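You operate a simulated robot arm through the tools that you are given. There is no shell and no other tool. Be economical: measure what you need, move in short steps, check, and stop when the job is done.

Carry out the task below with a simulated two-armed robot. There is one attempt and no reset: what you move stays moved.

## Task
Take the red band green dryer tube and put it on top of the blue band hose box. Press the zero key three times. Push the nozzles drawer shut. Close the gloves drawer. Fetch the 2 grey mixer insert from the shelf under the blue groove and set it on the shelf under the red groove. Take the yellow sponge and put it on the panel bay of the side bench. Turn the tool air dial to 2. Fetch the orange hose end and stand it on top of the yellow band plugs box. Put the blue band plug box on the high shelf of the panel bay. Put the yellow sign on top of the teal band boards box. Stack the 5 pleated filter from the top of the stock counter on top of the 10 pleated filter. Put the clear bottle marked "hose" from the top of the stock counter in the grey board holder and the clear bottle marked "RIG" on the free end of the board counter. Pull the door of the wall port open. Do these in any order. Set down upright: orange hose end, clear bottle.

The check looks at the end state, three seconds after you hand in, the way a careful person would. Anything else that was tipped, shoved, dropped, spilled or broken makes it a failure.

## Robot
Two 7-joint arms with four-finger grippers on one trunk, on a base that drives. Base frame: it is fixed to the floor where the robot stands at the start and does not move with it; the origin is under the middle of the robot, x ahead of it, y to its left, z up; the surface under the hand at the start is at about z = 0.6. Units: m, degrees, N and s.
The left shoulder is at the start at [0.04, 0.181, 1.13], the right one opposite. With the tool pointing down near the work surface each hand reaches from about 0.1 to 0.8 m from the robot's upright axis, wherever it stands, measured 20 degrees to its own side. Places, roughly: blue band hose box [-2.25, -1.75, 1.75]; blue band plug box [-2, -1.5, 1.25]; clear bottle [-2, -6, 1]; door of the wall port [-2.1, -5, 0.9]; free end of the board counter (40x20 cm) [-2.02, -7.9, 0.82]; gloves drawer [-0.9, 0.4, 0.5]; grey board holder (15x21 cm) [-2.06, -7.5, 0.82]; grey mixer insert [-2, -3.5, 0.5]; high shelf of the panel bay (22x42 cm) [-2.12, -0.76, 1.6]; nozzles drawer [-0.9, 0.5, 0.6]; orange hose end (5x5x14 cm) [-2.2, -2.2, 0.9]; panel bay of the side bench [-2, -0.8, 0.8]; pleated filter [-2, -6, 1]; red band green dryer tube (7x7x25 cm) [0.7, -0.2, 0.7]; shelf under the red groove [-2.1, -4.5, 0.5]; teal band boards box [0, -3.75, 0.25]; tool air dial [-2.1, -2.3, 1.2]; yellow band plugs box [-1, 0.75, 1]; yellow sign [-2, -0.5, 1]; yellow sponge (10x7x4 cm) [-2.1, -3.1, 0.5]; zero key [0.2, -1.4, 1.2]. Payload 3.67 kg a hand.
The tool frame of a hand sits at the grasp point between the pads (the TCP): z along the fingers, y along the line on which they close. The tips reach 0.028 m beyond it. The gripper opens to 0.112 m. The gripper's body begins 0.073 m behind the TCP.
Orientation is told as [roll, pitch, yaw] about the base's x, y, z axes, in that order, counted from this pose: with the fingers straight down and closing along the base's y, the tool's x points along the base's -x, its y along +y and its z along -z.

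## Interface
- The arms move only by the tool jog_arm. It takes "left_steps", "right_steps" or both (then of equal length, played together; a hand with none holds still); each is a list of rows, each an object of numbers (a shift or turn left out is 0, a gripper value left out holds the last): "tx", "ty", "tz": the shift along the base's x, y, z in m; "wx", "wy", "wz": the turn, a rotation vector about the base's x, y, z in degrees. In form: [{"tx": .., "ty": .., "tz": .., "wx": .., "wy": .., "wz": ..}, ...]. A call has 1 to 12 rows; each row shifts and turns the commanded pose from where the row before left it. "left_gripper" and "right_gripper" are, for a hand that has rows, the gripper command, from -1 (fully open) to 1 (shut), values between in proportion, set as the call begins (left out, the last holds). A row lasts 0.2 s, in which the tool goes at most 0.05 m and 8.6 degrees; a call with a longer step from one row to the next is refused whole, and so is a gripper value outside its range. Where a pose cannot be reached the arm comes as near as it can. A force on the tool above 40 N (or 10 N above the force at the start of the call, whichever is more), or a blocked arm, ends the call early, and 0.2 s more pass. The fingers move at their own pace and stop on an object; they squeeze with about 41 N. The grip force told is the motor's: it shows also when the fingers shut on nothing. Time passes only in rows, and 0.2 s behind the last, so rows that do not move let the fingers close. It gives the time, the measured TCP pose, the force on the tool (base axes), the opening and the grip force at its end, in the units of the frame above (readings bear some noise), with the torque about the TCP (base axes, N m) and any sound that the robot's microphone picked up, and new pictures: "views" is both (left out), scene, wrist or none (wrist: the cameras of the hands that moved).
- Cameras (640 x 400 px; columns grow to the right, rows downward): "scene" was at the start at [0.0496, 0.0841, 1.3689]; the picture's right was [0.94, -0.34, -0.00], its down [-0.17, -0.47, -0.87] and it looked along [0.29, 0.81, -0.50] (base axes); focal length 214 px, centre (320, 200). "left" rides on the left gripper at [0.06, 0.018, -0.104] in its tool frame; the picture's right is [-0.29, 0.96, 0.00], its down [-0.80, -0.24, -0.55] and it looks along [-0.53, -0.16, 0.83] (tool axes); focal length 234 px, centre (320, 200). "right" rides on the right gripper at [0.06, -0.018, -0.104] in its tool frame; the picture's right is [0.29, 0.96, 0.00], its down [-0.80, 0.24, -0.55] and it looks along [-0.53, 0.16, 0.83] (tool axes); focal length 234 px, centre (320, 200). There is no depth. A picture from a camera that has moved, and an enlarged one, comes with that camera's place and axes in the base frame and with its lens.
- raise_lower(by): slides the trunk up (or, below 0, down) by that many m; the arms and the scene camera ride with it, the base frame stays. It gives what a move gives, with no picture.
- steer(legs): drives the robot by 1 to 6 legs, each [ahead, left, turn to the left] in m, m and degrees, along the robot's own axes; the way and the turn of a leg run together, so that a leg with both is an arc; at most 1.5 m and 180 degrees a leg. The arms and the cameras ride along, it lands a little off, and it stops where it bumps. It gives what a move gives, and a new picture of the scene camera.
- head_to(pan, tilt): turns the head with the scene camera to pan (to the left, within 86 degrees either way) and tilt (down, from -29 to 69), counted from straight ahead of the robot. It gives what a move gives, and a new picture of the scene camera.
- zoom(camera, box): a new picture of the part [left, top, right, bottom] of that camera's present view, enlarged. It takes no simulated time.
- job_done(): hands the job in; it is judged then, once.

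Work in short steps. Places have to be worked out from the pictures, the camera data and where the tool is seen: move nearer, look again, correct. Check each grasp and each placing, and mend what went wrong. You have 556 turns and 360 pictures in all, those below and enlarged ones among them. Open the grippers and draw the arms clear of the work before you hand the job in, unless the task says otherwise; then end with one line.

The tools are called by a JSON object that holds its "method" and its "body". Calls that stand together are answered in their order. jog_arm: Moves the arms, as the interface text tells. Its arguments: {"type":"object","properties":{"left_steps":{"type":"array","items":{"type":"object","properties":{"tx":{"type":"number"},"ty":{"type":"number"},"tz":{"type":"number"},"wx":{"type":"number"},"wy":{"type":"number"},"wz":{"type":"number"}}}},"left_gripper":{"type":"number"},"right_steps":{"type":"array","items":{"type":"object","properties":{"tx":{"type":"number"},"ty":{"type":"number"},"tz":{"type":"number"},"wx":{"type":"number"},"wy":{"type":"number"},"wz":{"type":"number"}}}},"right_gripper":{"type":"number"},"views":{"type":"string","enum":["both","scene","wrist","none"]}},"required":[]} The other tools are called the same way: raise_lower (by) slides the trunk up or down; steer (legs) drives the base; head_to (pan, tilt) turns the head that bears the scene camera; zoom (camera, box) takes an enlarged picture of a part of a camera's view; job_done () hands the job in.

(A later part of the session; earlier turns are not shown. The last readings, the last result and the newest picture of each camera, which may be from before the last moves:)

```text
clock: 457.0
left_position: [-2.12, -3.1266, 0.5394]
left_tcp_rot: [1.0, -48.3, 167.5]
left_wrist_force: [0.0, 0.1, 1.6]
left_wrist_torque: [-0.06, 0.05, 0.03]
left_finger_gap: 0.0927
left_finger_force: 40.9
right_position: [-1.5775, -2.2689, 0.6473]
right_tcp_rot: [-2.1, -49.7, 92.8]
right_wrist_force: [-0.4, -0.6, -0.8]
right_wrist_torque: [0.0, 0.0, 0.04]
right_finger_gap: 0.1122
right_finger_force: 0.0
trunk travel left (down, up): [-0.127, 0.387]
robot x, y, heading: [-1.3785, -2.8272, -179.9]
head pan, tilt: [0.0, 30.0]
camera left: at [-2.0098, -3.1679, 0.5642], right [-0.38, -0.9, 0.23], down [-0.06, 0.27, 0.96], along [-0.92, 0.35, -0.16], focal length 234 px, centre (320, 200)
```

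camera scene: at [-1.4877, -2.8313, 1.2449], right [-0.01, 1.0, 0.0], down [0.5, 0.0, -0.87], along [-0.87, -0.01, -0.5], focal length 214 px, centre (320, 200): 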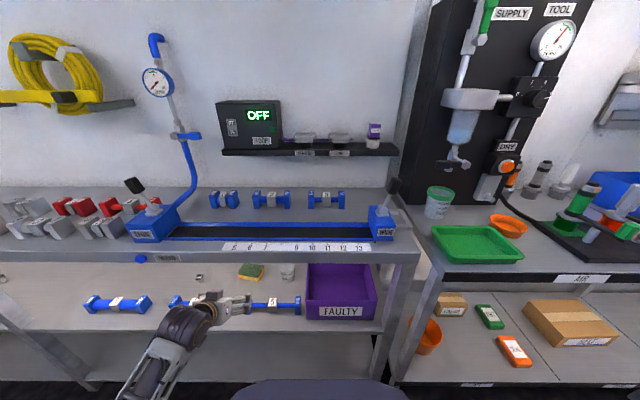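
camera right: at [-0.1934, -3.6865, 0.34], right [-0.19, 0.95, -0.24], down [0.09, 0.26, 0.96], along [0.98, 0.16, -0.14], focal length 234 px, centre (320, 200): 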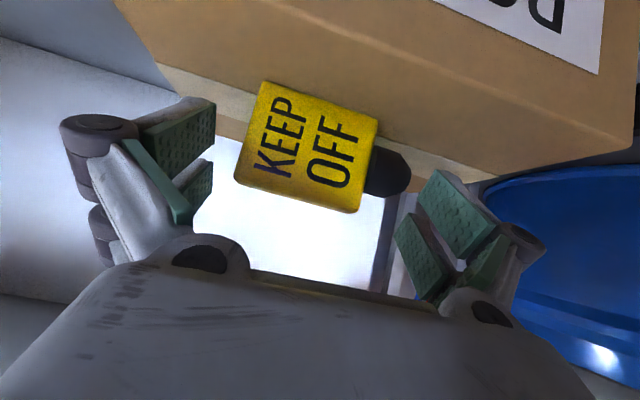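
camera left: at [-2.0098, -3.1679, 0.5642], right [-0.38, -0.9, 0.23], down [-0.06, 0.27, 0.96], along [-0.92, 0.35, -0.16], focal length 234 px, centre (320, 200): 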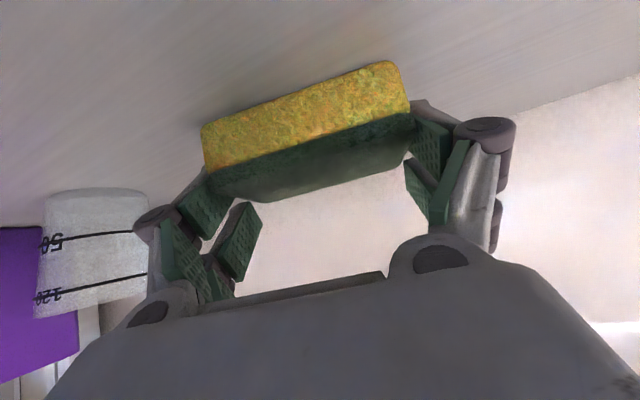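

Gripped (93 mm). I retrace out, back off, raise the trunk, and travel to the panel bay; I'll place it behind the black mat.

{"method": "jog_arm", "body": {"left_steps": [{"tz": 0.03}, {"tx": 0.03, "tz": 0.02}, {"tx": 0.035, "tz": 0.018}, {"tx": 0.035, "tz": 0.015}, {"tx": 0.035, "tz": 0.015}, {"tx": 0.035, "tz": 0.012}, {"tx": 0.035, "tz": 0.012}, {}], "left_gripper": 1, "views": "none"}}

{"method": "steer", "body": {"legs": [[-0.2, 0, 0], [0, -1.25, 0], [0, -1.22, 0]]}}

{"method": "raise_lower", "body": {"by": 0.33}}

```text
clock: 458.8
left_position: [-1.9153, -3.1254, 0.6607]
left_tcp_rot: [1.1, -48.2, 167.5]
left_wrist_force: [-0.4, 0.9, 0.6]
left_wrist_torque: [0.02, -0.02, 0.0]
left_finger_gap: 0.0928
left_finger_force: 41.6
right_position: [-1.5764, -2.2691, 0.6476]
right_tcp_rot: [-2.1, -49.8, 92.8]
right_wrist_force: [-0.3, 0.3, -0.7]
right_wrist_torque: [0.01, -0.01, -0.01]
right_finger_gap: 0.112
right_finger_force: 0.0
trunk travel left (down, up): [-0.127, 0.387]
robot x, y, heading: [-1.3711, -2.8255, -179.4]
head pan, tilt: [0.0, 30.0]
```

```text
clock: 472.4
left_position: [-1.7033, -0.6648, 0.6607]
left_tcp_rot: [1.0, -48.3, 167.3]
left_wrist_force: [0.4, -0.5, 0.5]
left_wrist_torque: [-0.01, 0.0, -0.01]
left_finger_gap: 0.0924
left_finger_force: 41.4
right_position: [-1.36, 0.1909, 0.647]
right_tcp_rot: [-1.9, -49.7, 92.6]
right_wrist_force: [-0.5, 0.9, -0.4]
right_wrist_torque: [-0.01, 0.01, -0.02]
right_finger_gap: 0.1119
right_finger_force: 0.0
trunk travel left (down, up): [-0.127, 0.387]
robot x, y, heading: [-1.1601, -0.3698, -180.1]
head pan, tilt: [0.0, 30.0]
camera scene: at [-1.2724, -0.3722, 1.2451], right [0.0, 1.0, 0.0], down [0.5, 0.0, -0.87], along [-0.87, 0.0, -0.5], focal length 214 px, centre (320, 200)
```

scene: 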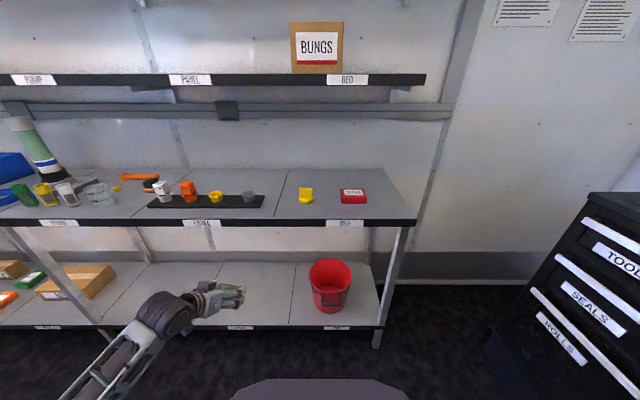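

```text
clock: 475.7
left_position: [-1.7028, -0.6662, 0.9913]
left_tcp_rot: [1.0, -48.2, 167.3]
left_wrist_force: [0.2, 0.3, -0.4]
left_wrist_torque: [-0.01, 0.01, 0.02]
left_finger_gap: 0.0924
left_finger_force: 40.8
right_position: [-1.362, 0.1901, 0.9773]
right_tcp_rot: [-1.8, -49.7, 92.6]
right_wrist_force: [0.0, 0.0, 0.0]
right_wrist_torque: [0.02, 0.05, 0.0]
right_finger_gap: 0.112
right_finger_force: 0.0
trunk travel left (down, up): [-0.457, 0.057]
robot x, y, heading: [-1.1619, -0.3637, -179.9]
head pan, tilt: [0.0, 30.0]
```

I move in: base 0.23 m ahead and 3.5 cm right, then extend over the mat to x≈-2.16 at a safe height.

{"method": "steer", "body": {"legs": [[0.23, -0.035, 0]]}}

{"method": "jog_arm", "body": {"left_steps": [{"tx": -0.04}, {"tx": -0.04}, {"tx": -0.04}, {"tx": -0.04, "tz": -0.01}, {"tx": -0.035, "tz": -0.02}, {"tx": -0.03, "tz": -0.02}, {}], "left_gripper": 1, "views": "wrist"}}

```text
clock: 477.5
left_position: [-1.9336, -0.6336, 0.9908]
left_tcp_rot: [1.0, -48.4, 167.4]
left_wrist_force: [-1.0, 0.6, -0.7]
left_wrist_torque: [0.01, 0.01, 0.01]
left_finger_gap: 0.0927
left_finger_force: 41.3
right_position: [-1.5951, 0.2242, 0.977]
right_tcp_rot: [-1.9, -49.7, 92.7]
right_wrist_force: [0.0, -0.4, 0.2]
right_wrist_torque: [0.0, 0.02, 0.01]
right_finger_gap: 0.1118
right_finger_force: 0.0
trunk travel left (down, up): [-0.457, 0.057]
robot x, y, heading: [-1.3937, -0.3401, -179.8]
head pan, tilt: [0.0, 30.0]
camera scene: at [-1.5048, -0.3395, 1.5757], right [0.0, 1.0, 0.0], down [0.5, 0.0, -0.87], along [-0.87, 0.0, -0.5], focal length 214 px, centre (320, 200)
```

scene: 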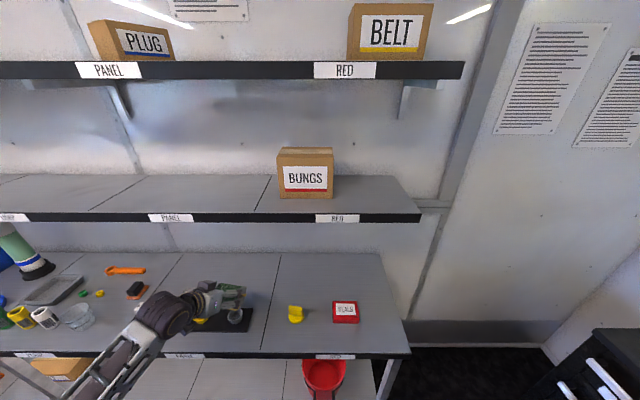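

```text
clock: 479.1
left_position: [-2.1615, -0.6333, 0.9427]
left_tcp_rot: [1.0, -48.3, 167.4]
left_wrist_force: [0.5, 0.2, -0.1]
left_wrist_torque: [-0.03, 0.0, -0.01]
left_finger_gap: 0.0924
left_finger_force: 40.4
right_position: [-1.5946, 0.2238, 0.9776]
right_tcp_rot: [-2.0, -49.7, 92.8]
right_wrist_force: [0.4, 0.1, -0.1]
right_wrist_torque: [0.02, -0.01, 0.01]
right_finger_gap: 0.1117
right_finger_force: 0.1
trunk travel left (down, up): [-0.457, 0.057]
robot x, y, heading: [-1.3923, -0.3377, -179.6]
head pan, tilt: [0.0, 30.0]
camera left: at [-2.0494, -0.6755, 0.966], right [-0.38, -0.9, 0.23], down [-0.06, 0.27, 0.96], along [-0.92, 0.35, -0.16], focal length 234 px, centre (320, 200)
```

left: 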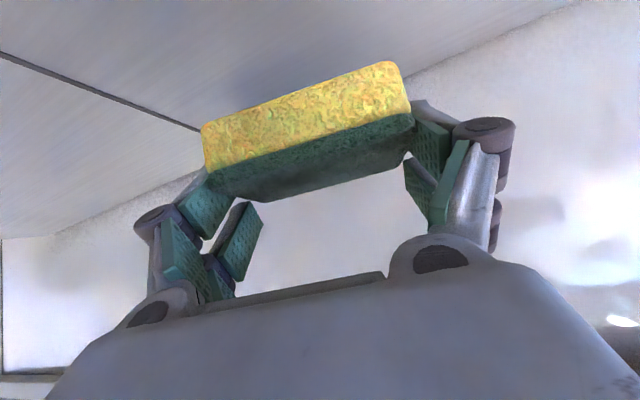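

Clear behind the mat. I lower to the bench.

{"method": "jog_arm", "body": {"left_steps": [{"tz": -0.03}, {"tz": -0.03}, {"tz": -0.025}, {"tz": -0.008}, {"tz": -0.005}, {"tz": -0.005}, {"tz": -0.004}], "left_gripper": 1, "views": "none"}}

```text
clock: 479.8
left_position: [-2.1677, -0.6334, 0.8875]
left_tcp_rot: [1.3, -50.5, 167.3]
left_wrist_force: [20.8, 2.3, 25.9]
left_wrist_torque: [-0.27, -0.63, 0.25]
left_finger_gap: 0.0935
left_finger_force: 41.3
right_position: [-1.5938, 0.2242, 0.9783]
right_tcp_rot: [-1.9, -49.7, 92.7]
right_wrist_force: [-0.5, -0.7, 0.6]
right_wrist_torque: [0.01, -0.04, -0.03]
right_finger_gap: 0.112
right_finger_force: 0.1
trunk travel left (down, up): [-0.457, 0.057]
robot x, y, heading: [-1.3923, -0.3407, -179.7]
head pan, tilt: [0.0, 30.0]
stopped in row 3 (left hand): the force on the tool passed its limit at 49 N (the readings are from after the stop); the commanded pose is now the measured one
```

Contact came earlier than expected. I look before doing more.

{"method": "zoom", "body": {"camera": "scene", "box": [150, 250, 310, 350]}}

{"method": "zoom", "body": {"camera": "left", "box": [0, 0, 640, 400]}}

```text
4.00 times, centred on (230, 300) of scene
camera zoom: at [-1.5018, -0.3385, 1.576], right [-0.01, 1.0, 0.0], down [0.5, 0.0, -0.87], along [-0.87, -0.01, -0.5], focal length 858 px, centre (680, -200)
```

zoom: 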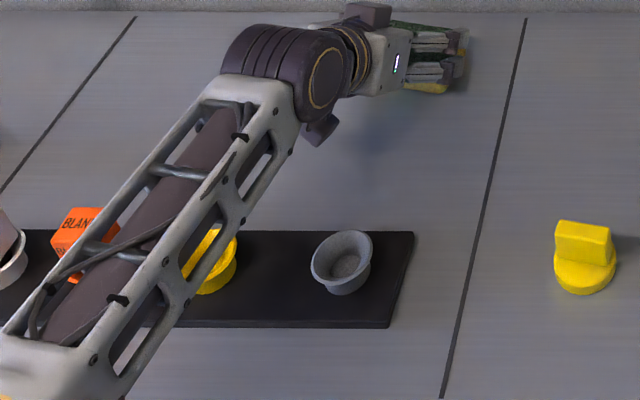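

```text
1.00 times, centred on (320, 200) of left (not enlarged: the box is as wide or as high as the picture)
camera zoom: at [-2.0549, -0.6753, 0.9071], right [-0.37, -0.9, 0.24], down [-0.03, 0.26, 0.96], along [-0.93, 0.35, -0.12], focal length 234 px, centre (320, 200)
```

zoom: 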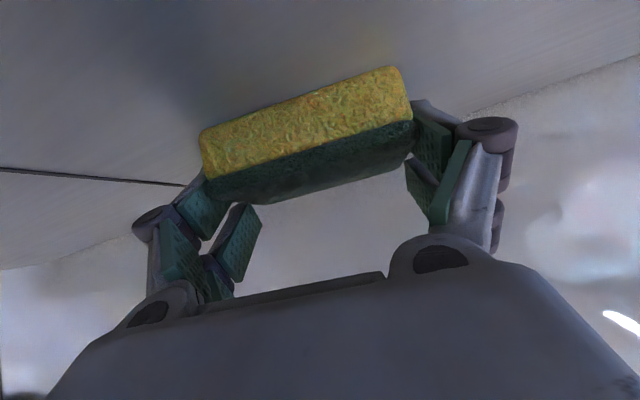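

The bench top is in fact z≈0.847, so the sponge is on it. I open and withdraw upward-back.

{"method": "jog_arm", "body": {"left_steps": [{"tz": 0.002}, {}, {}, {}], "left_gripper": -1, "views": "none"}}

{"method": "jog_arm", "body": {"left_steps": [{"tz": 0.03, "tx": 0.025}, {"tz": 0.03, "tx": 0.03}, {"tz": 0.03, "tx": 0.035}, {"tz": 0.015, "tx": 0.04}, {"tx": 0.04}, {"tx": 0.04}], "left_gripper": -1, "views": "wrist"}}

```text
clock: 480.8
left_position: [-2.1678, -0.6333, 0.8819]
left_tcp_rot: [1.2, -49.8, 167.4]
left_wrist_force: [0.4, 0.8, -0.2]
left_wrist_torque: [-0.01, 0.02, 0.02]
left_finger_gap: 0.1121
left_finger_force: 0.0
right_position: [-1.5954, 0.2245, 0.9781]
right_tcp_rot: [-2.0, -49.7, 92.7]
right_wrist_force: [0.5, -0.1, 0.5]
right_wrist_torque: [0.0, 0.02, -0.02]
right_finger_gap: 0.1119
right_finger_force: 0.0
trunk travel left (down, up): [-0.457, 0.057]
robot x, y, heading: [-1.3911, -0.3369, -179.8]
head pan, tilt: [0.0, 30.0]
```

```text
clock: 482.2
left_position: [-1.9564, -0.636, 0.9897]
left_tcp_rot: [1.2, -49.9, 167.2]
left_wrist_force: [-0.7, 1.2, -0.1]
left_wrist_torque: [0.01, -0.01, 0.03]
left_finger_gap: 0.1123
left_finger_force: 0.1
right_position: [-1.5934, 0.2239, 0.978]
right_tcp_rot: [-2.0, -49.7, 92.6]
right_wrist_force: [0.2, 1.1, 0.3]
right_wrist_torque: [-0.02, 0.01, 0.03]
right_finger_gap: 0.1122
right_finger_force: 0.1
trunk travel left (down, up): [-0.457, 0.057]
robot x, y, heading: [-1.3924, -0.3382, -179.7]
head pan, tilt: [0.0, 30.0]
camera left: at [-1.8449, -0.6784, 1.011], right [-0.38, -0.9, 0.23], down [-0.04, 0.27, 0.96], along [-0.93, 0.35, -0.13], focal length 234 px, centre (320, 200)
```

left: 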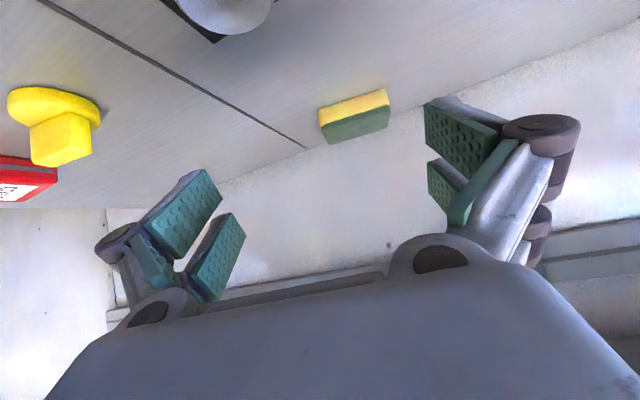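

Sponge placed in the panel bay. Next: the tool air dial and orange hose end near y≈-2.2. I back off and travel there.

{"method": "steer", "body": {"legs": [[-0.25, 0, 0], [0, 1.4, 0], [0, 0.4, 0]]}}

{"method": "zoom", "body": {"camera": "scene", "box": [120, 20, 440, 220]}}

```text
clock: 493.1
left_position: [-1.693, -2.4521, 0.9877]
left_tcp_rot: [1.3, -49.7, 167.4]
left_wrist_force: [-0.7, -0.4, 0.9]
left_wrist_torque: [-0.04, -0.01, -0.01]
left_finger_gap: 0.1118
left_finger_force: 0.1
right_position: [-1.3316, -1.5917, 0.9774]
right_tcp_rot: [-2.0, -49.6, 92.8]
right_wrist_force: [-0.4, 0.1, -0.5]
right_wrist_torque: [-0.03, -0.03, 0.04]
right_finger_gap: 0.1117
right_finger_force: 0.0
trunk travel left (down, up): [-0.457, 0.057]
robot x, y, heading: [-1.1312, -2.1542, -179.3]
head pan, tilt: [0.0, 30.0]
camera scene: at [-1.2411, -2.1549, 1.5757], right [-0.01, 1.0, 0.0], down [0.5, 0.0, -0.87], along [-0.87, -0.01, -0.5], focal length 214 px, centre (320, 200)
```

scene: 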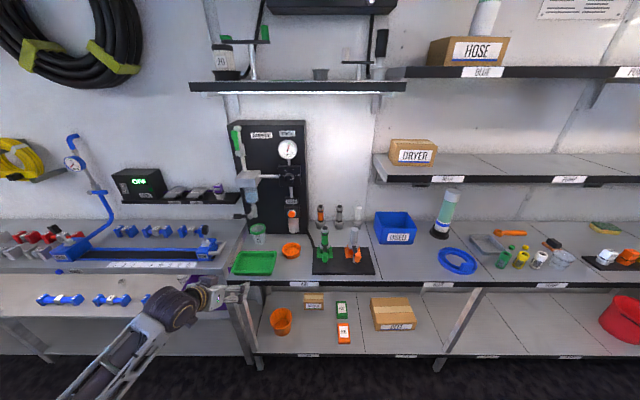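

```text
2.00 times, centred on (280, 120) of scene
camera zoom: at [-1.2411, -2.1549, 1.5757], right [-0.01, 1.0, 0.0], down [0.5, 0.0, -0.87], along [-0.87, -0.01, -0.5], focal length 429 px, centre (400, 360)
```

zoom: 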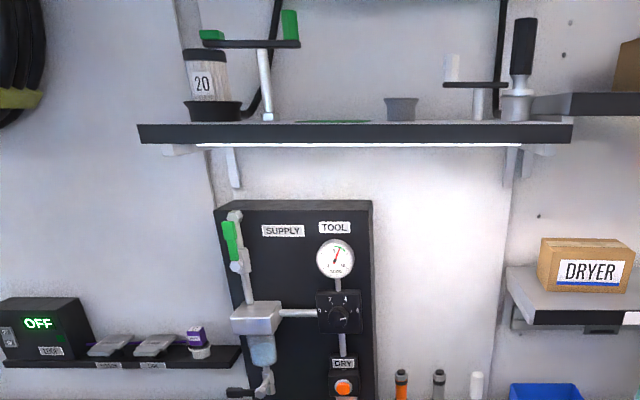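

I enlarge the dial and the hose ends.

{"method": "zoom", "body": {"camera": "scene", "box": [260, 120, 320, 200]}}

{"method": "zoom", "body": {"camera": "scene", "box": [290, 190, 390, 290]}}

```text
5.00 times, centred on (290, 160) of scene
camera zoom: at [-1.2411, -2.1549, 1.5757], right [-0.01, 1.0, 0.0], down [0.5, 0.0, -0.87], along [-0.87, -0.01, -0.5], focal length 1072 px, centre (470, 400)
```

zoom: 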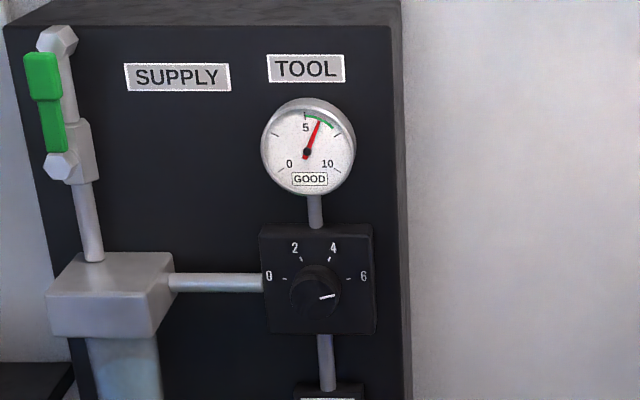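

```text
4.00 times, centred on (340, 240) of scene
camera zoom: at [-1.2411, -2.1549, 1.5757], right [-0.01, 1.0, 0.0], down [0.5, 0.0, -0.87], along [-0.87, -0.01, -0.5], focal length 858 px, centre (240, 40)
```

zoom: 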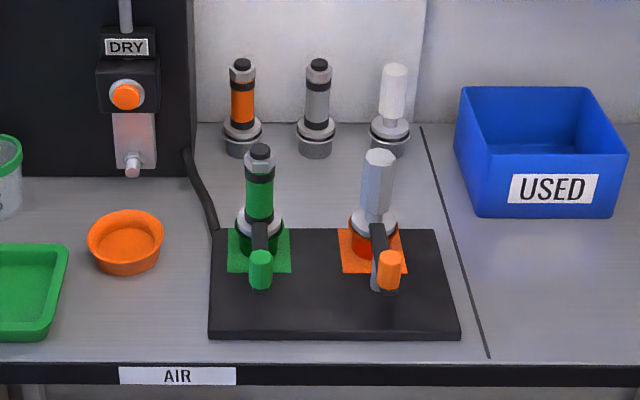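

Knob at about (-2.08,-2.296,1.204), pointer now at 6; it must turn 120° counter-clockwise to 2. I level the left hand toward heading 180° and raise it.

{"method": "jog_arm", "body": {"left_steps": [{"wy": 5, "wz": 1.6, "tz": 0.027, "ty": 0.005}, {"wy": 5, "wz": 1.6, "tz": 0.027, "ty": 0.005}, {"wy": 5, "wz": 1.6, "tz": 0.027, "ty": 0.005}, {"wy": 5, "wz": 1.6, "tz": 0.027, "ty": 0.005}, {"wy": 5, "wz": 1.6, "tz": 0.027, "ty": 0.005}, {"wy": 5, "wz": 1.6, "tz": 0.027, "ty": 0.005}, {"wy": 5, "wz": 1.6, "tz": 0.027, "ty": 0.005}, {"wy": 5, "wz": 1.6, "tz": 0.027, "ty": 0.005}, {}], "left_gripper": -1, "views": "none"}}

{"method": "steer", "body": {"legs": [[0.2, -0.06, 0]]}}

{"method": "zoom", "body": {"camera": "left", "box": [0, 0, 640, 400]}}

```text
clock: 495.1
left_position: [-1.6943, -2.414, 1.2031]
left_tcp_rot: [86.1, -86.3, 97.3]
left_wrist_force: [0.0, 0.1, 0.1]
left_wrist_torque: [0.03, 0.0, -0.01]
left_finger_gap: 0.112
left_finger_force: 0.1
right_position: [-1.3325, -1.5933, 0.977]
right_tcp_rot: [-2.0, -49.8, 92.9]
right_wrist_force: [0.0, 0.0, 0.1]
right_wrist_torque: [0.01, 0.0, 0.01]
right_finger_gap: 0.1118
right_finger_force: 0.1
trunk travel left (down, up): [-0.457, 0.057]
robot x, y, heading: [-1.1273, -2.1536, -179.7]
head pan, tilt: [0.0, 30.0]
```

```text
clock: 496.7
left_position: [-1.891, -2.356, 1.2039]
left_tcp_rot: [85.6, -86.2, 97.6]
left_wrist_force: [0.3, -0.2, 0.3]
left_wrist_torque: [-0.01, 0.0, 0.0]
left_finger_gap: 0.1119
left_finger_force: 0.0
right_position: [-1.5283, -1.5352, 0.9781]
right_tcp_rot: [-2.0, -49.7, 92.9]
right_wrist_force: [0.2, -0.6, -0.6]
right_wrist_torque: [0.02, 0.02, 0.01]
right_finger_gap: 0.1121
right_finger_force: 0.0
trunk travel left (down, up): [-0.457, 0.057]
robot x, y, heading: [-1.3261, -2.0928, -179.6]
head pan, tilt: [0.0, 30.0]
camera scene: at [-1.4373, -2.0976, 1.5758], right [-0.01, 1.0, 0.0], down [0.5, 0.0, -0.87], along [-0.87, -0.01, -0.5], focal length 214 px, centre (320, 200)
```

scene: 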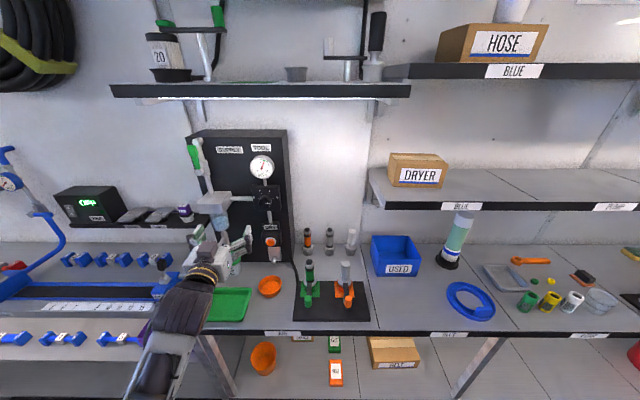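

```text
1.00 times, centred on (320, 200) of left (not enlarged: the box is as wide or as high as the picture)
camera zoom: at [-1.7853, -2.3719, 1.1463], right [0.05, -0.94, 0.35], down [0.53, 0.32, 0.78], along [-0.84, 0.14, 0.51], focal length 234 px, centre (320, 200)
```

zoom: 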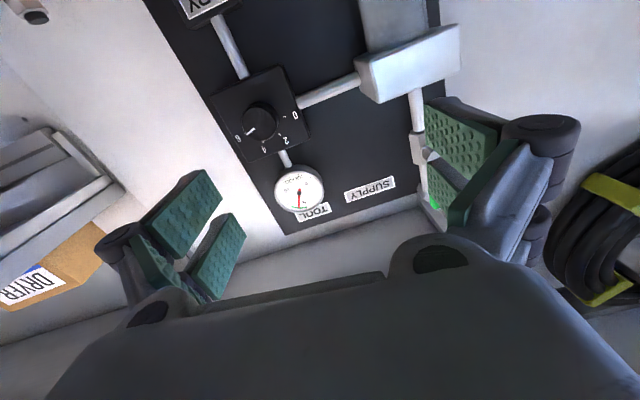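

Knob at about (y -2.295, z 1.193). I roll the hand -55° first and move in front of it.

{"method": "jog_arm", "body": {"left_steps": [{"wx": -8, "ty": 0.01}, {"wx": -8, "ty": 0.01}, {"wx": -8, "ty": 0.01}, {"wx": -8, "ty": 0.01}, {"wx": -8, "ty": 0.01}, {"wx": -8, "ty": 0.01}, {"wx": -8, "tz": -0.008}, {"tx": -0.03}, {"tx": -0.03}, {}], "left_gripper": -0.3, "views": "wrist"}}

```text
clock: 498.9
left_position: [-1.9521, -2.2963, 1.197]
left_tcp_rot: [93.1, -30.2, 90.6]
left_wrist_force: [1.6, 0.2, 0.1]
left_wrist_torque: [-0.02, -0.03, -0.02]
left_finger_gap: 0.0729
left_finger_force: 0.1
right_position: [-1.5284, -1.5346, 0.9777]
right_tcp_rot: [-2.0, -49.8, 92.8]
right_wrist_force: [0.4, -0.2, 0.3]
right_wrist_torque: [0.0, 0.01, 0.0]
right_finger_gap: 0.1122
right_finger_force: 0.1
trunk travel left (down, up): [-0.457, 0.057]
robot x, y, heading: [-1.3276, -2.0966, -179.4]
head pan, tilt: [0.0, 30.0]
camera left: at [-1.8458, -2.3533, 1.1781], right [0.05, -0.23, 0.97], down [0.53, 0.83, 0.17], along [-0.85, 0.51, 0.17], focal length 234 px, centre (320, 200)
```

left: 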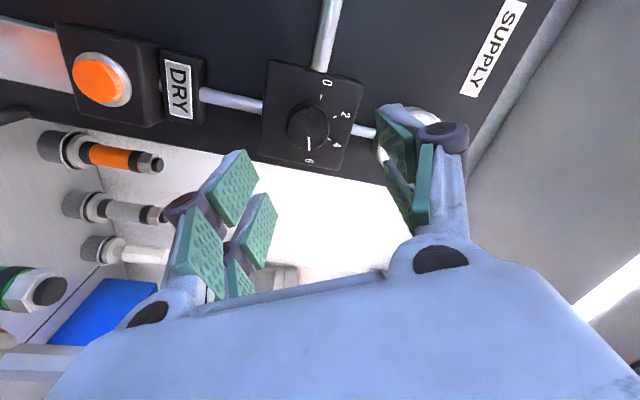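

Alignment is good. I advance 9.5 cm onto the knob.

{"method": "jog_arm", "body": {"left_steps": [{"tx": -0.03, "ty": -0.001, "tz": -0.001}, {"tx": -0.03, "ty": -0.001, "tz": -0.001}, {"tx": -0.02, "ty": -0.001, "tz": -0.001}, {"tx": -0.012, "ty": -0.001}, {}], "left_gripper": -0.3, "views": "wrist"}}

```text
clock: 500.1
left_position: [-2.0435, -2.2999, 1.1928]
left_tcp_rot: [92.9, -30.2, 90.7]
left_wrist_force: [0.0, -0.1, -0.4]
left_wrist_torque: [-0.01, 0.01, -0.03]
left_finger_gap: 0.0729
left_finger_force: 0.1
right_position: [-1.528, -1.534, 0.9776]
right_tcp_rot: [-2.0, -49.7, 92.8]
right_wrist_force: [-1.1, -0.5, 0.0]
right_wrist_torque: [0.01, -0.01, 0.01]
right_finger_gap: 0.1119
right_finger_force: 0.0
trunk travel left (down, up): [-0.457, 0.057]
robot x, y, heading: [-1.3274, -2.0939, -179.7]
head pan, tilt: [0.0, 30.0]
camera left: at [-1.9383, -2.3572, 1.1747], right [0.05, -0.23, 0.97], down [0.53, 0.83, 0.17], along [-0.85, 0.51, 0.17], focal length 234 px, centre (320, 200)
```

left: 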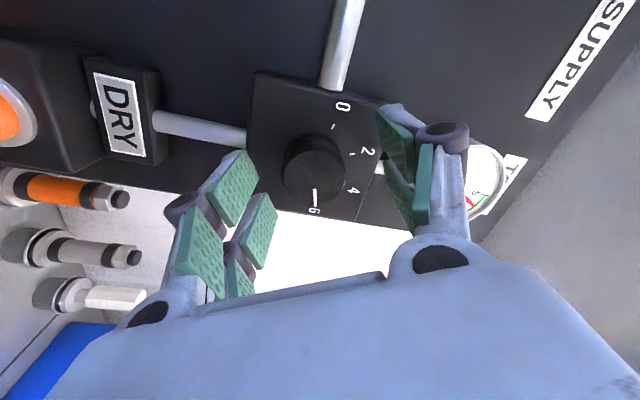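

Small correction: +8 mm in y, -3 mm in z, then 2.5 cm deeper and close.

{"method": "jog_arm", "body": {"left_steps": [{"ty": 0.008, "tz": -0.003}, {"tx": -0.012}, {"tx": -0.01}, {}], "left_gripper": -0.3, "views": "none"}}

{"method": "jog_arm", "body": {"left_steps": [{}, {}, {}], "left_gripper": 1, "views": "wrist"}}

```text
clock: 501.1
left_position: [-2.0644, -2.2909, 1.1894]
left_tcp_rot: [93.1, -30.1, 90.6]
left_wrist_force: [-0.6, 0.0, -0.2]
left_wrist_torque: [-0.01, -0.01, 0.05]
left_finger_gap: 0.0729
left_finger_force: 0.0
right_position: [-1.5274, -1.5344, 0.9775]
right_tcp_rot: [-2.1, -49.8, 92.8]
right_wrist_force: [0.1, 0.0, -0.5]
right_wrist_torque: [-0.05, 0.02, 0.03]
right_finger_gap: 0.1118
right_finger_force: 0.0
trunk travel left (down, up): [-0.457, 0.057]
robot x, y, heading: [-1.3286, -2.0968, -179.5]
head pan, tilt: [0.0, 30.0]
```

```text
clock: 501.9
left_position: [-2.0649, -2.2911, 1.1927]
left_tcp_rot: [93.3, -30.3, 90.7]
left_wrist_force: [-7.6, -5.3, 13.4]
left_wrist_torque: [0.04, -1.03, 0.12]
left_finger_gap: 0.0412
left_finger_force: 45.5
right_position: [-1.5285, -1.534, 0.9782]
right_tcp_rot: [-2.0, -49.7, 92.8]
right_wrist_force: [0.3, -0.3, -0.5]
right_wrist_torque: [-0.01, -0.01, 0.0]
right_finger_gap: 0.1122
right_finger_force: 0.0
trunk travel left (down, up): [-0.457, 0.057]
robot x, y, heading: [-1.3236, -2.0951, -179.4]
head pan, tilt: [0.0, 30.0]
camera left: at [-1.9602, -2.3495, 1.1727], right [0.06, -0.23, 0.97], down [0.53, 0.83, 0.17], along [-0.85, 0.51, 0.17], focal length 234 px, centre (320, 200)
```

left: 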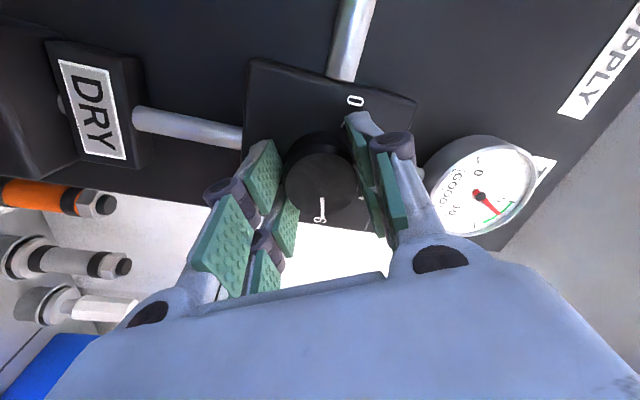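

Knob gripped. I rotate +60° about x (counter-clockwise as seen).

{"method": "jog_arm", "body": {"left_steps": [{"wx": 7.5}, {"wx": 7.5}, {"wx": 7.5}, {"wx": 7.5}, {"wx": 7.5}, {"wx": 7.5}, {"wx": 7.5}, {"wx": 7.5}, {}], "left_gripper": 1, "views": "wrist"}}

```text
clock: 503.8
left_position: [-2.0652, -2.2921, 1.1919]
left_tcp_rot: [94.8, -87.5, 88.3]
left_wrist_force: [2.6, 5.4, 0.1]
left_wrist_torque: [-0.02, -0.39, -0.46]
left_finger_gap: 0.041
left_finger_force: 44.4
right_position: [-1.5271, -1.5331, 0.9774]
right_tcp_rot: [-2.0, -49.7, 92.7]
right_wrist_force: [-0.2, 0.7, 0.4]
right_wrist_torque: [0.0, 0.0, 0.02]
right_finger_gap: 0.1121
right_finger_force: 0.1
trunk travel left (down, up): [-0.457, 0.057]
robot x, y, heading: [-1.3269, -2.0929, -179.6]
head pan, tilt: [0.0, 30.0]
stopped in row 9 (left hand): the force on the tool passed its limit at 46 N (the readings are from after the stop); the commanded pose is now the measured one
camera left: at [-1.9607, -2.3074, 1.1335], right [0.05, -0.94, 0.33], down [0.54, 0.3, 0.78], along [-0.84, 0.14, 0.53], focal length 234 px, centre (320, 200)
```

left: 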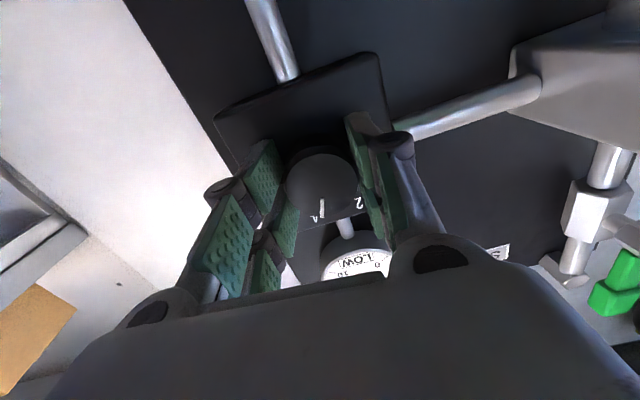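

Pointer is just past 4. Marks are ~49° apart, so I rotate about 41° more to reach 2.

{"method": "jog_arm", "body": {"left_steps": [{"wx": 6.8}, {"wx": 6.8}, {"wx": 6.8}, {"wx": 6.8}, {"wx": 6.8}, {"wx": 6.8}], "left_gripper": 1, "views": "wrist"}}

```text
clock: 504.2
left_position: [-2.0661, -2.2916, 1.1923]
left_tcp_rot: [-97.9, -87.4, -79.7]
left_wrist_force: [6.2, 24.9, -0.2]
left_wrist_torque: [-0.06, -0.06, -0.82]
left_finger_gap: 0.0405
left_finger_force: 44.7
right_position: [-1.524, -1.5324, 0.9768]
right_tcp_rot: [-2.0, -49.6, 92.4]
right_wrist_force: [-0.5, -1.0, 0.5]
right_wrist_torque: [-0.02, -0.01, 0.01]
right_finger_gap: 0.1119
right_finger_force: 0.0
trunk travel left (down, up): [-0.457, 0.057]
robot x, y, heading: [-1.3254, -2.0961, 180.2]
head pan, tilt: [0.0, 30.0]
stopped in row 2 (left hand): the force on the tool passed its limit at 46 N (the readings are from after the stop); the commanded pose is now the measured one
camera left: at [-1.9614, -2.3034, 1.1314], right [0.04, -0.97, 0.24], down [0.55, 0.23, 0.8], along [-0.83, 0.1, 0.54], focal length 234 px, centre (320, 200)
```

left: 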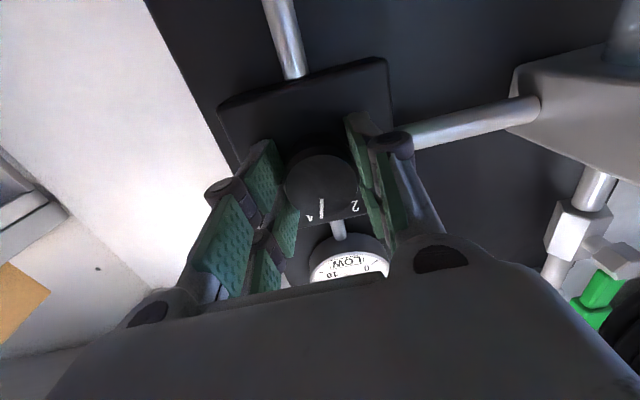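

Side force from axis offset. I shift +4 mm in y and continue the rotation.

{"method": "jog_arm", "body": {"left_steps": [{"ty": 0.004}, {"wx": 6}, {"wx": 6}, {"wx": 6, "ty": 0.001}, {"wx": 6}, {"wx": 6, "ty": 0.001}], "left_gripper": 1, "views": "wrist"}}

```text
clock: 504.8
left_position: [-2.0658, -2.2916, 1.193]
left_tcp_rot: [-97.7, -85.6, -79.9]
left_wrist_force: [7.9, 24.9, 0.0]
left_wrist_torque: [-0.05, -0.2, -0.87]
left_finger_gap: 0.0405
left_finger_force: 45.2
right_position: [-1.5227, -1.5305, 0.9766]
right_tcp_rot: [-1.9, -49.7, 92.2]
right_wrist_force: [0.3, -0.4, -0.1]
right_wrist_torque: [0.0, 0.01, 0.02]
right_finger_gap: 0.1119
right_finger_force: 0.0
trunk travel left (down, up): [-0.457, 0.057]
robot x, y, heading: [-1.3246, -2.0963, 179.6]
head pan, tilt: [0.0, 30.0]
stopped in row 2 (left hand): the force on the tool passed its limit at 46 N (the readings are from after the stop); the commanded pose is now the measured one
camera left: at [-1.962, -2.3018, 1.1305], right [0.04, -0.98, 0.21], down [0.56, 0.2, 0.81], along [-0.83, 0.09, 0.55], focal length 234 px, centre (320, 200)
```

left: 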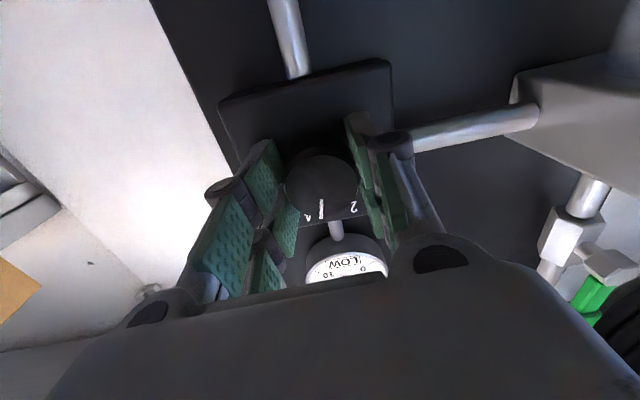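

I release, let the forces settle, and re-grip before turning the rest.

{"method": "jog_arm", "body": {"left_steps": [{}, {}, {}], "left_gripper": -0.2, "views": "none"}}

{"method": "jog_arm", "body": {"left_steps": [{"ty": 0.003}, {}, {}], "left_gripper": 1, "views": "none"}}

{"method": "jog_arm", "body": {"left_steps": [{"wx": 5.5}, {"wx": 5.5}, {"wx": 5.5}, {"wx": 5.5}, {"wx": 5.5}, {"wx": 5.5}], "left_gripper": 1, "views": "wrist"}}

```text
clock: 505.6
left_position: [-2.0675, -2.2984, 1.1897]
left_tcp_rot: [-95.4, -85.6, -81.7]
left_wrist_force: [-0.3, 0.2, 1.1]
left_wrist_torque: [-0.04, 0.0, 0.01]
left_finger_gap: 0.0671
left_finger_force: 0.1
right_position: [-1.5257, -1.5321, 0.9784]
right_tcp_rot: [-2.0, -49.6, 92.4]
right_wrist_force: [0.8, -0.6, -0.1]
right_wrist_torque: [0.03, 0.02, -0.03]
right_finger_gap: 0.1121
right_finger_force: 0.1
trunk travel left (down, up): [-0.457, 0.057]
robot x, y, heading: [-1.3238, -2.0925, 179.9]
head pan, tilt: [0.0, 30.0]
```

```text
clock: 506.4
left_position: [-2.0667, -2.2923, 1.1915]
left_tcp_rot: [-99.0, -86.0, -78.4]
left_wrist_force: [3.0, 20.1, 1.1]
left_wrist_torque: [0.02, -0.11, -2.11]
left_finger_gap: 0.0404
left_finger_force: 45.3
right_position: [-1.5234, -1.5275, 0.9767]
right_tcp_rot: [-2.0, -49.4, 92.2]
right_wrist_force: [-0.3, -0.3, 0.2]
right_wrist_torque: [0.01, -0.02, 0.0]
right_finger_gap: 0.112
right_finger_force: 0.1
trunk travel left (down, up): [-0.457, 0.057]
robot x, y, heading: [-1.3269, -2.0949, 179.7]
head pan, tilt: [0.0, 30.0]
```

```text
clock: 506.8
left_position: [-2.0664, -2.2918, 1.1925]
left_tcp_rot: [-97.8, -84.2, -80.1]
left_wrist_force: [7.7, 22.4, -1.7]
left_wrist_torque: [-0.12, 0.13, -0.9]
left_finger_gap: 0.0398
left_finger_force: 45.1
right_position: [-1.5214, -1.5302, 0.9771]
right_tcp_rot: [-1.9, -49.5, 92.2]
right_wrist_force: [0.7, -0.6, -0.3]
right_wrist_torque: [0.04, 0.01, -0.01]
right_finger_gap: 0.112
right_finger_force: 0.1
trunk travel left (down, up): [-0.457, 0.057]
robot x, y, heading: [-1.3257, -2.0965, 179.5]
head pan, tilt: [0.0, 30.0]
stopped in row 1 (left hand): the force on the tool passed its limit at 45 N (the readings are from after the stop); the commanded pose is now the measured one
camera left: at [-1.963, -2.3007, 1.1296], right [0.04, -0.98, 0.19], down [0.56, 0.18, 0.81], along [-0.83, 0.07, 0.56], focal length 234 px, centre (320, 200)
```

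left: 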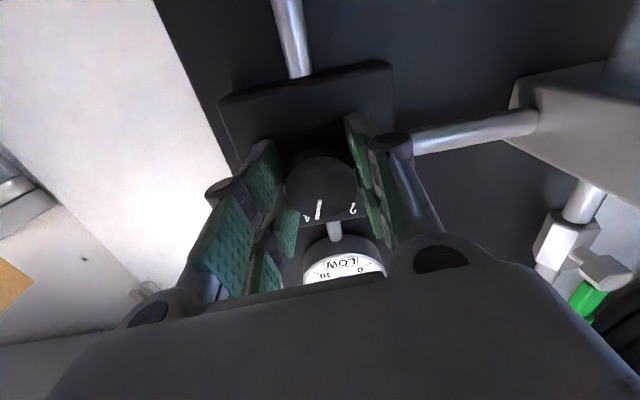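

The knob centre is y≈-2.2918 while the free hand sits at -2.298. I release, correct by 6.5 mm, re-grip and turn.

{"method": "jog_arm", "body": {"left_steps": [{}, {}, {"ty": 0.0065}, {}], "left_gripper": -0.2, "views": "none"}}

{"method": "jog_arm", "body": {"left_steps": [{}, {}, {}], "left_gripper": 1, "views": "none"}}

{"method": "jog_arm", "body": {"left_steps": [{"wx": 5}, {"wx": 5}, {"wx": 5}, {"wx": 5}, {"wx": 5}], "left_gripper": 1, "views": "none"}}

```text
clock: 507.8
left_position: [-2.0679, -2.2976, 1.1889]
left_tcp_rot: [-98.5, -85.0, -78.6]
left_wrist_force: [0.2, 0.2, 0.2]
left_wrist_torque: [-0.02, 0.02, -0.03]
left_finger_gap: 0.0673
left_finger_force: 0.0
right_position: [-1.5242, -1.5316, 0.9777]
right_tcp_rot: [-2.0, -49.6, 92.2]
right_wrist_force: [0.4, 0.8, 0.1]
right_wrist_torque: [0.05, 0.0, 0.02]
right_finger_gap: 0.1121
right_finger_force: 0.0
trunk travel left (down, up): [-0.457, 0.057]
robot x, y, heading: [-1.3243, -2.096, 179.9]
head pan, tilt: [0.0, 30.0]
```

```text
clock: 508.6
left_position: [-2.0666, -2.2913, 1.1917]
left_tcp_rot: [-101.2, -85.1, -76.1]
left_wrist_force: [6.5, 15.6, 5.0]
left_wrist_torque: [-0.05, 0.06, -2.09]
left_finger_gap: 0.0399
left_finger_force: 45.0
right_position: [-1.5204, -1.529, 0.9773]
right_tcp_rot: [-1.8, -49.7, 92.1]
right_wrist_force: [-0.5, 0.5, -0.2]
right_wrist_torque: [0.05, -0.03, 0.03]
right_finger_gap: 0.1121
right_finger_force: 0.1
trunk travel left (down, up): [-0.457, 0.057]
robot x, y, heading: [-1.327, -2.0922, 179.9]
head pan, tilt: [0.0, 30.0]
```

```text
clock: 509.0
left_position: [-2.0661, -2.2912, 1.192]
left_tcp_rot: [-99.3, -82.8, -78.5]
left_wrist_force: [10.9, 21.9, 0.4]
left_wrist_torque: [-0.05, -0.25, -0.9]
left_finger_gap: 0.0398
left_finger_force: 44.9
right_position: [-1.52, -1.5298, 0.9781]
right_tcp_rot: [-2.0, -49.6, 91.9]
right_wrist_force: [0.3, -0.8, 0.3]
right_wrist_torque: [-0.03, -0.01, 0.01]
right_finger_gap: 0.1121
right_finger_force: 0.0
trunk travel left (down, up): [-0.457, 0.057]
robot x, y, heading: [-1.3234, -2.092, 179.5]
head pan, tilt: [0.0, 30.0]
stopped in row 1 (left hand): the force on the tool passed its limit at 44 N (the readings are from after the stop); the commanded pose is now the measured one
```

The arm is at its inward limit there, so I shift the base 1 cm right after releasing, then re-grip and turn.

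{"method": "jog_arm", "body": {"left_steps": [{}, {}, {}], "left_gripper": -0.2, "views": "none"}}

{"method": "steer", "body": {"legs": [[0, -0.012, 0]]}}

{"method": "jog_arm", "body": {"left_steps": [{"wx": -7}, {"wx": -7}, {"wx": -7}, {"wx": -7}, {}], "left_gripper": -0.2, "views": "none"}}

```text
clock: 509.8
left_position: [-2.0676, -2.2979, 1.1907]
left_tcp_rot: [-97.2, -82.8, -80.3]
left_wrist_force: [-0.4, -0.2, 0.6]
left_wrist_torque: [-0.04, 0.05, -0.02]
left_finger_gap: 0.0671
left_finger_force: 0.1
right_position: [-1.524, -1.5307, 0.9778]
right_tcp_rot: [-2.0, -49.8, 92.1]
right_wrist_force: [-0.2, -0.4, 0.0]
right_wrist_torque: [-0.01, 0.0, 0.0]
right_finger_gap: 0.1119
right_finger_force: 0.0
trunk travel left (down, up): [-0.457, 0.057]
robot x, y, heading: [-1.3305, -2.0967, 179.7]
head pan, tilt: [0.0, 30.0]
```

```text
clock: 510.5
left_position: [-2.0674, -2.2895, 1.1893]
left_tcp_rot: [-97.2, -82.6, -80.3]
left_wrist_force: [0.0, -0.9, -1.2]
left_wrist_torque: [-0.02, 0.01, -0.07]
left_finger_gap: 0.0674
left_finger_force: 0.0
right_position: [-1.5228, -1.523, 0.9796]
right_tcp_rot: [-1.9, -49.9, 92.2]
right_wrist_force: [-0.2, -1.1, -0.1]
right_wrist_torque: [0.03, 0.01, -0.01]
right_finger_gap: 0.1122
right_finger_force: 0.1
trunk travel left (down, up): [-0.457, 0.057]
robot x, y, heading: [-1.3276, -2.082, 179.5]
head pan, tilt: [0.0, 30.0]
camera scene: at [-1.4389, -2.0878, 1.5757], right [0.01, 1.0, 0.0], down [0.5, 0.0, -0.87], along [-0.87, 0.01, -0.5], focal length 214 px, centre (320, 200)
```

scene: 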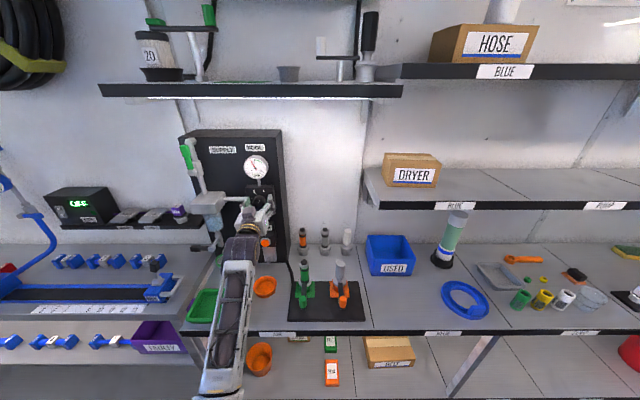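

```text
clock: 511.7
left_position: [-2.0665, -2.2872, 1.1904]
left_tcp_rot: [95.7, -69.0, 86.5]
left_wrist_force: [-0.3, 0.0, -0.2]
left_wrist_torque: [0.01, -0.02, 0.02]
left_finger_gap: 0.0671
left_finger_force: 0.0
right_position: [-1.5226, -1.5184, 0.9779]
right_tcp_rot: [-2.0, -49.7, 92.2]
right_wrist_force: [-0.5, -0.2, -0.1]
right_wrist_torque: [0.01, 0.04, -0.01]
right_finger_gap: 0.1119
right_finger_force: 0.1
trunk travel left (down, up): [-0.457, 0.057]
robot x, y, heading: [-1.3267, -2.0819, 179.7]
head pan, tilt: [0.0, 30.0]
```

I centre (-4 mm y), grip, and rotate 32°.

{"method": "jog_arm", "body": {"left_steps": [{"ty": -0.004}, {}, {}, {}], "left_gripper": 1, "views": "none"}}

{"method": "jog_arm", "body": {"left_steps": [{"wx": 5.4}, {"wx": 5.4}, {"wx": 5.4}, {"wx": 5.4}, {"wx": 5.4}, {"wx": 5.4}], "left_gripper": 1, "views": "wrist"}}

```text
clock: 512.7
left_position: [-2.0664, -2.2915, 1.1931]
left_tcp_rot: [96.3, -69.1, 86.0]
left_wrist_force: [6.6, -5.3, 7.6]
left_wrist_torque: [-0.04, -0.02, -0.98]
left_finger_gap: 0.0402
left_finger_force: 44.8
right_position: [-1.5211, -1.5199, 0.9793]
right_tcp_rot: [-1.9, -49.7, 91.9]
right_wrist_force: [0.4, 0.6, -0.3]
right_wrist_torque: [0.0, 0.02, 0.0]
right_finger_gap: 0.112
right_finger_force: 0.1
trunk travel left (down, up): [-0.457, 0.057]
robot x, y, heading: [-1.3268, -2.0833, 179.6]
head pan, tilt: [0.0, 30.0]
```

```text
clock: 514.1
left_position: [-2.0667, -2.291, 1.1932]
left_tcp_rot: [-100.4, -81.3, -77.4]
left_wrist_force: [10.5, 11.9, 3.5]
left_wrist_torque: [0.0, -0.35, -0.7]
left_finger_gap: 0.0401
left_finger_force: 44.9
right_position: [-1.5194, -1.5181, 0.9776]
right_tcp_rot: [-1.9, -49.5, 91.8]
right_wrist_force: [0.8, -0.1, 1.0]
right_wrist_torque: [0.02, 0.0, 0.02]
right_finger_gap: 0.112
right_finger_force: 0.0
trunk travel left (down, up): [-0.457, 0.057]
robot x, y, heading: [-1.3279, -2.0801, 179.3]
head pan, tilt: [0.0, 30.0]
stopped in row 6 (left hand): the force on the tool passed its limit at 44 N (the readings are from after the stop); the commanded pose is now the measured one
camera left: at [-1.9635, -2.2973, 1.1281], right [0.04, -0.99, 0.14], down [0.57, 0.14, 0.81], along [-0.82, 0.04, 0.57], focal length 234 px, centre (320, 200)
```

left: 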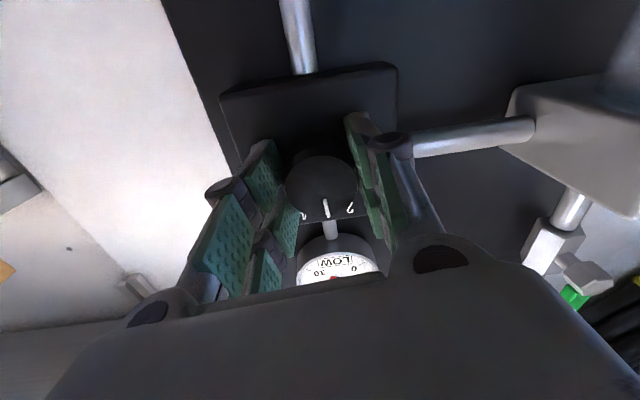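

The pointer is midway between 4 and 2; ~25° more. I re-grip rolled back and turn again.

{"method": "jog_arm", "body": {"left_steps": [{}, {}, {"wx": -7}, {"wx": -7}, {"wx": -7}, {"wx": -7}, {"wx": -7}, {}], "left_gripper": -0.2, "views": "none"}}

{"method": "jog_arm", "body": {"left_steps": [{}, {}, {}], "left_gripper": 1, "views": "none"}}

{"method": "jog_arm", "body": {"left_steps": [{"wx": 5.2}, {"wx": 5.2}, {"wx": 5.2}, {"wx": 5.2}, {"wx": 5.2}], "left_gripper": 1, "views": "wrist"}}

```text
clock: 515.9
left_position: [-2.0677, -2.2947, 1.1898]
left_tcp_rot: [95.8, -63.5, 86.2]
left_wrist_force: [0.8, 0.3, 0.6]
left_wrist_torque: [0.0, -0.01, -0.01]
left_finger_gap: 0.0672
left_finger_force: 0.0
right_position: [-1.5207, -1.5168, 0.9778]
right_tcp_rot: [-2.0, -49.7, 92.0]
right_wrist_force: [0.5, -0.3, -0.4]
right_wrist_torque: [-0.02, 0.04, 0.0]
right_finger_gap: 0.1118
right_finger_force: 0.0
trunk travel left (down, up): [-0.457, 0.057]
robot x, y, heading: [-1.3266, -2.0801, 179.3]
head pan, tilt: [0.0, 30.0]
```

```text
clock: 516.7
left_position: [-2.0665, -2.2933, 1.1899]
left_tcp_rot: [95.8, -63.6, 86.0]
left_wrist_force: [17.0, 6.5, -7.2]
left_wrist_torque: [-0.02, -0.27, -1.35]
left_finger_gap: 0.0406
left_finger_force: 44.6
right_position: [-1.5193, -1.5175, 0.9789]
right_tcp_rot: [-1.9, -49.6, 91.8]
right_wrist_force: [-0.2, -0.5, -0.3]
right_wrist_torque: [0.01, -0.01, 0.01]
right_finger_gap: 0.1119
right_finger_force: 0.2
trunk travel left (down, up): [-0.457, 0.057]
robot x, y, heading: [-1.3257, -2.0847, 179.6]
head pan, tilt: [0.0, 30.0]
```

```text
clock: 517.9
left_position: [-2.0651, -2.2915, 1.1909]
left_tcp_rot: [172.1, -88.4, 10.2]
left_wrist_force: [13.9, 15.5, -9.1]
left_wrist_torque: [-0.06, -0.12, -1.22]
left_finger_gap: 0.0408
left_finger_force: 45.1
right_position: [-1.5212, -1.5163, 0.9762]
right_tcp_rot: [-1.9, -49.6, 91.8]
right_wrist_force: [0.0, 0.2, 0.5]
right_wrist_torque: [-0.01, 0.0, -0.04]
right_finger_gap: 0.112
right_finger_force: 0.0
trunk travel left (down, up): [-0.457, 0.057]
robot x, y, heading: [-1.3256, -2.079, 179.3]
head pan, tilt: [0.0, 30.0]
camera left: at [-1.9633, -2.3069, 1.1284], right [0.05, -0.96, 0.29], down [0.57, 0.27, 0.78], along [-0.82, 0.13, 0.55], focal length 234 px, centre (320, 200)
```

left: 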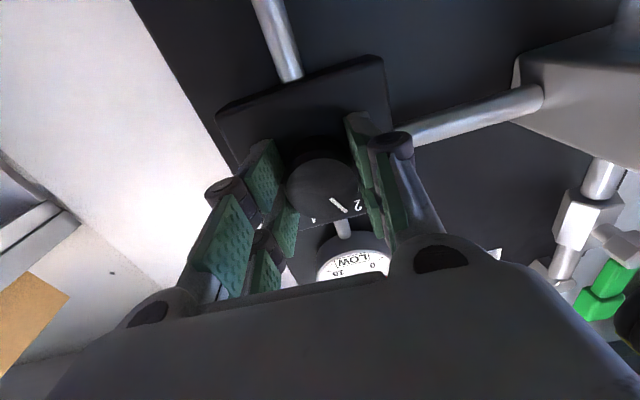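

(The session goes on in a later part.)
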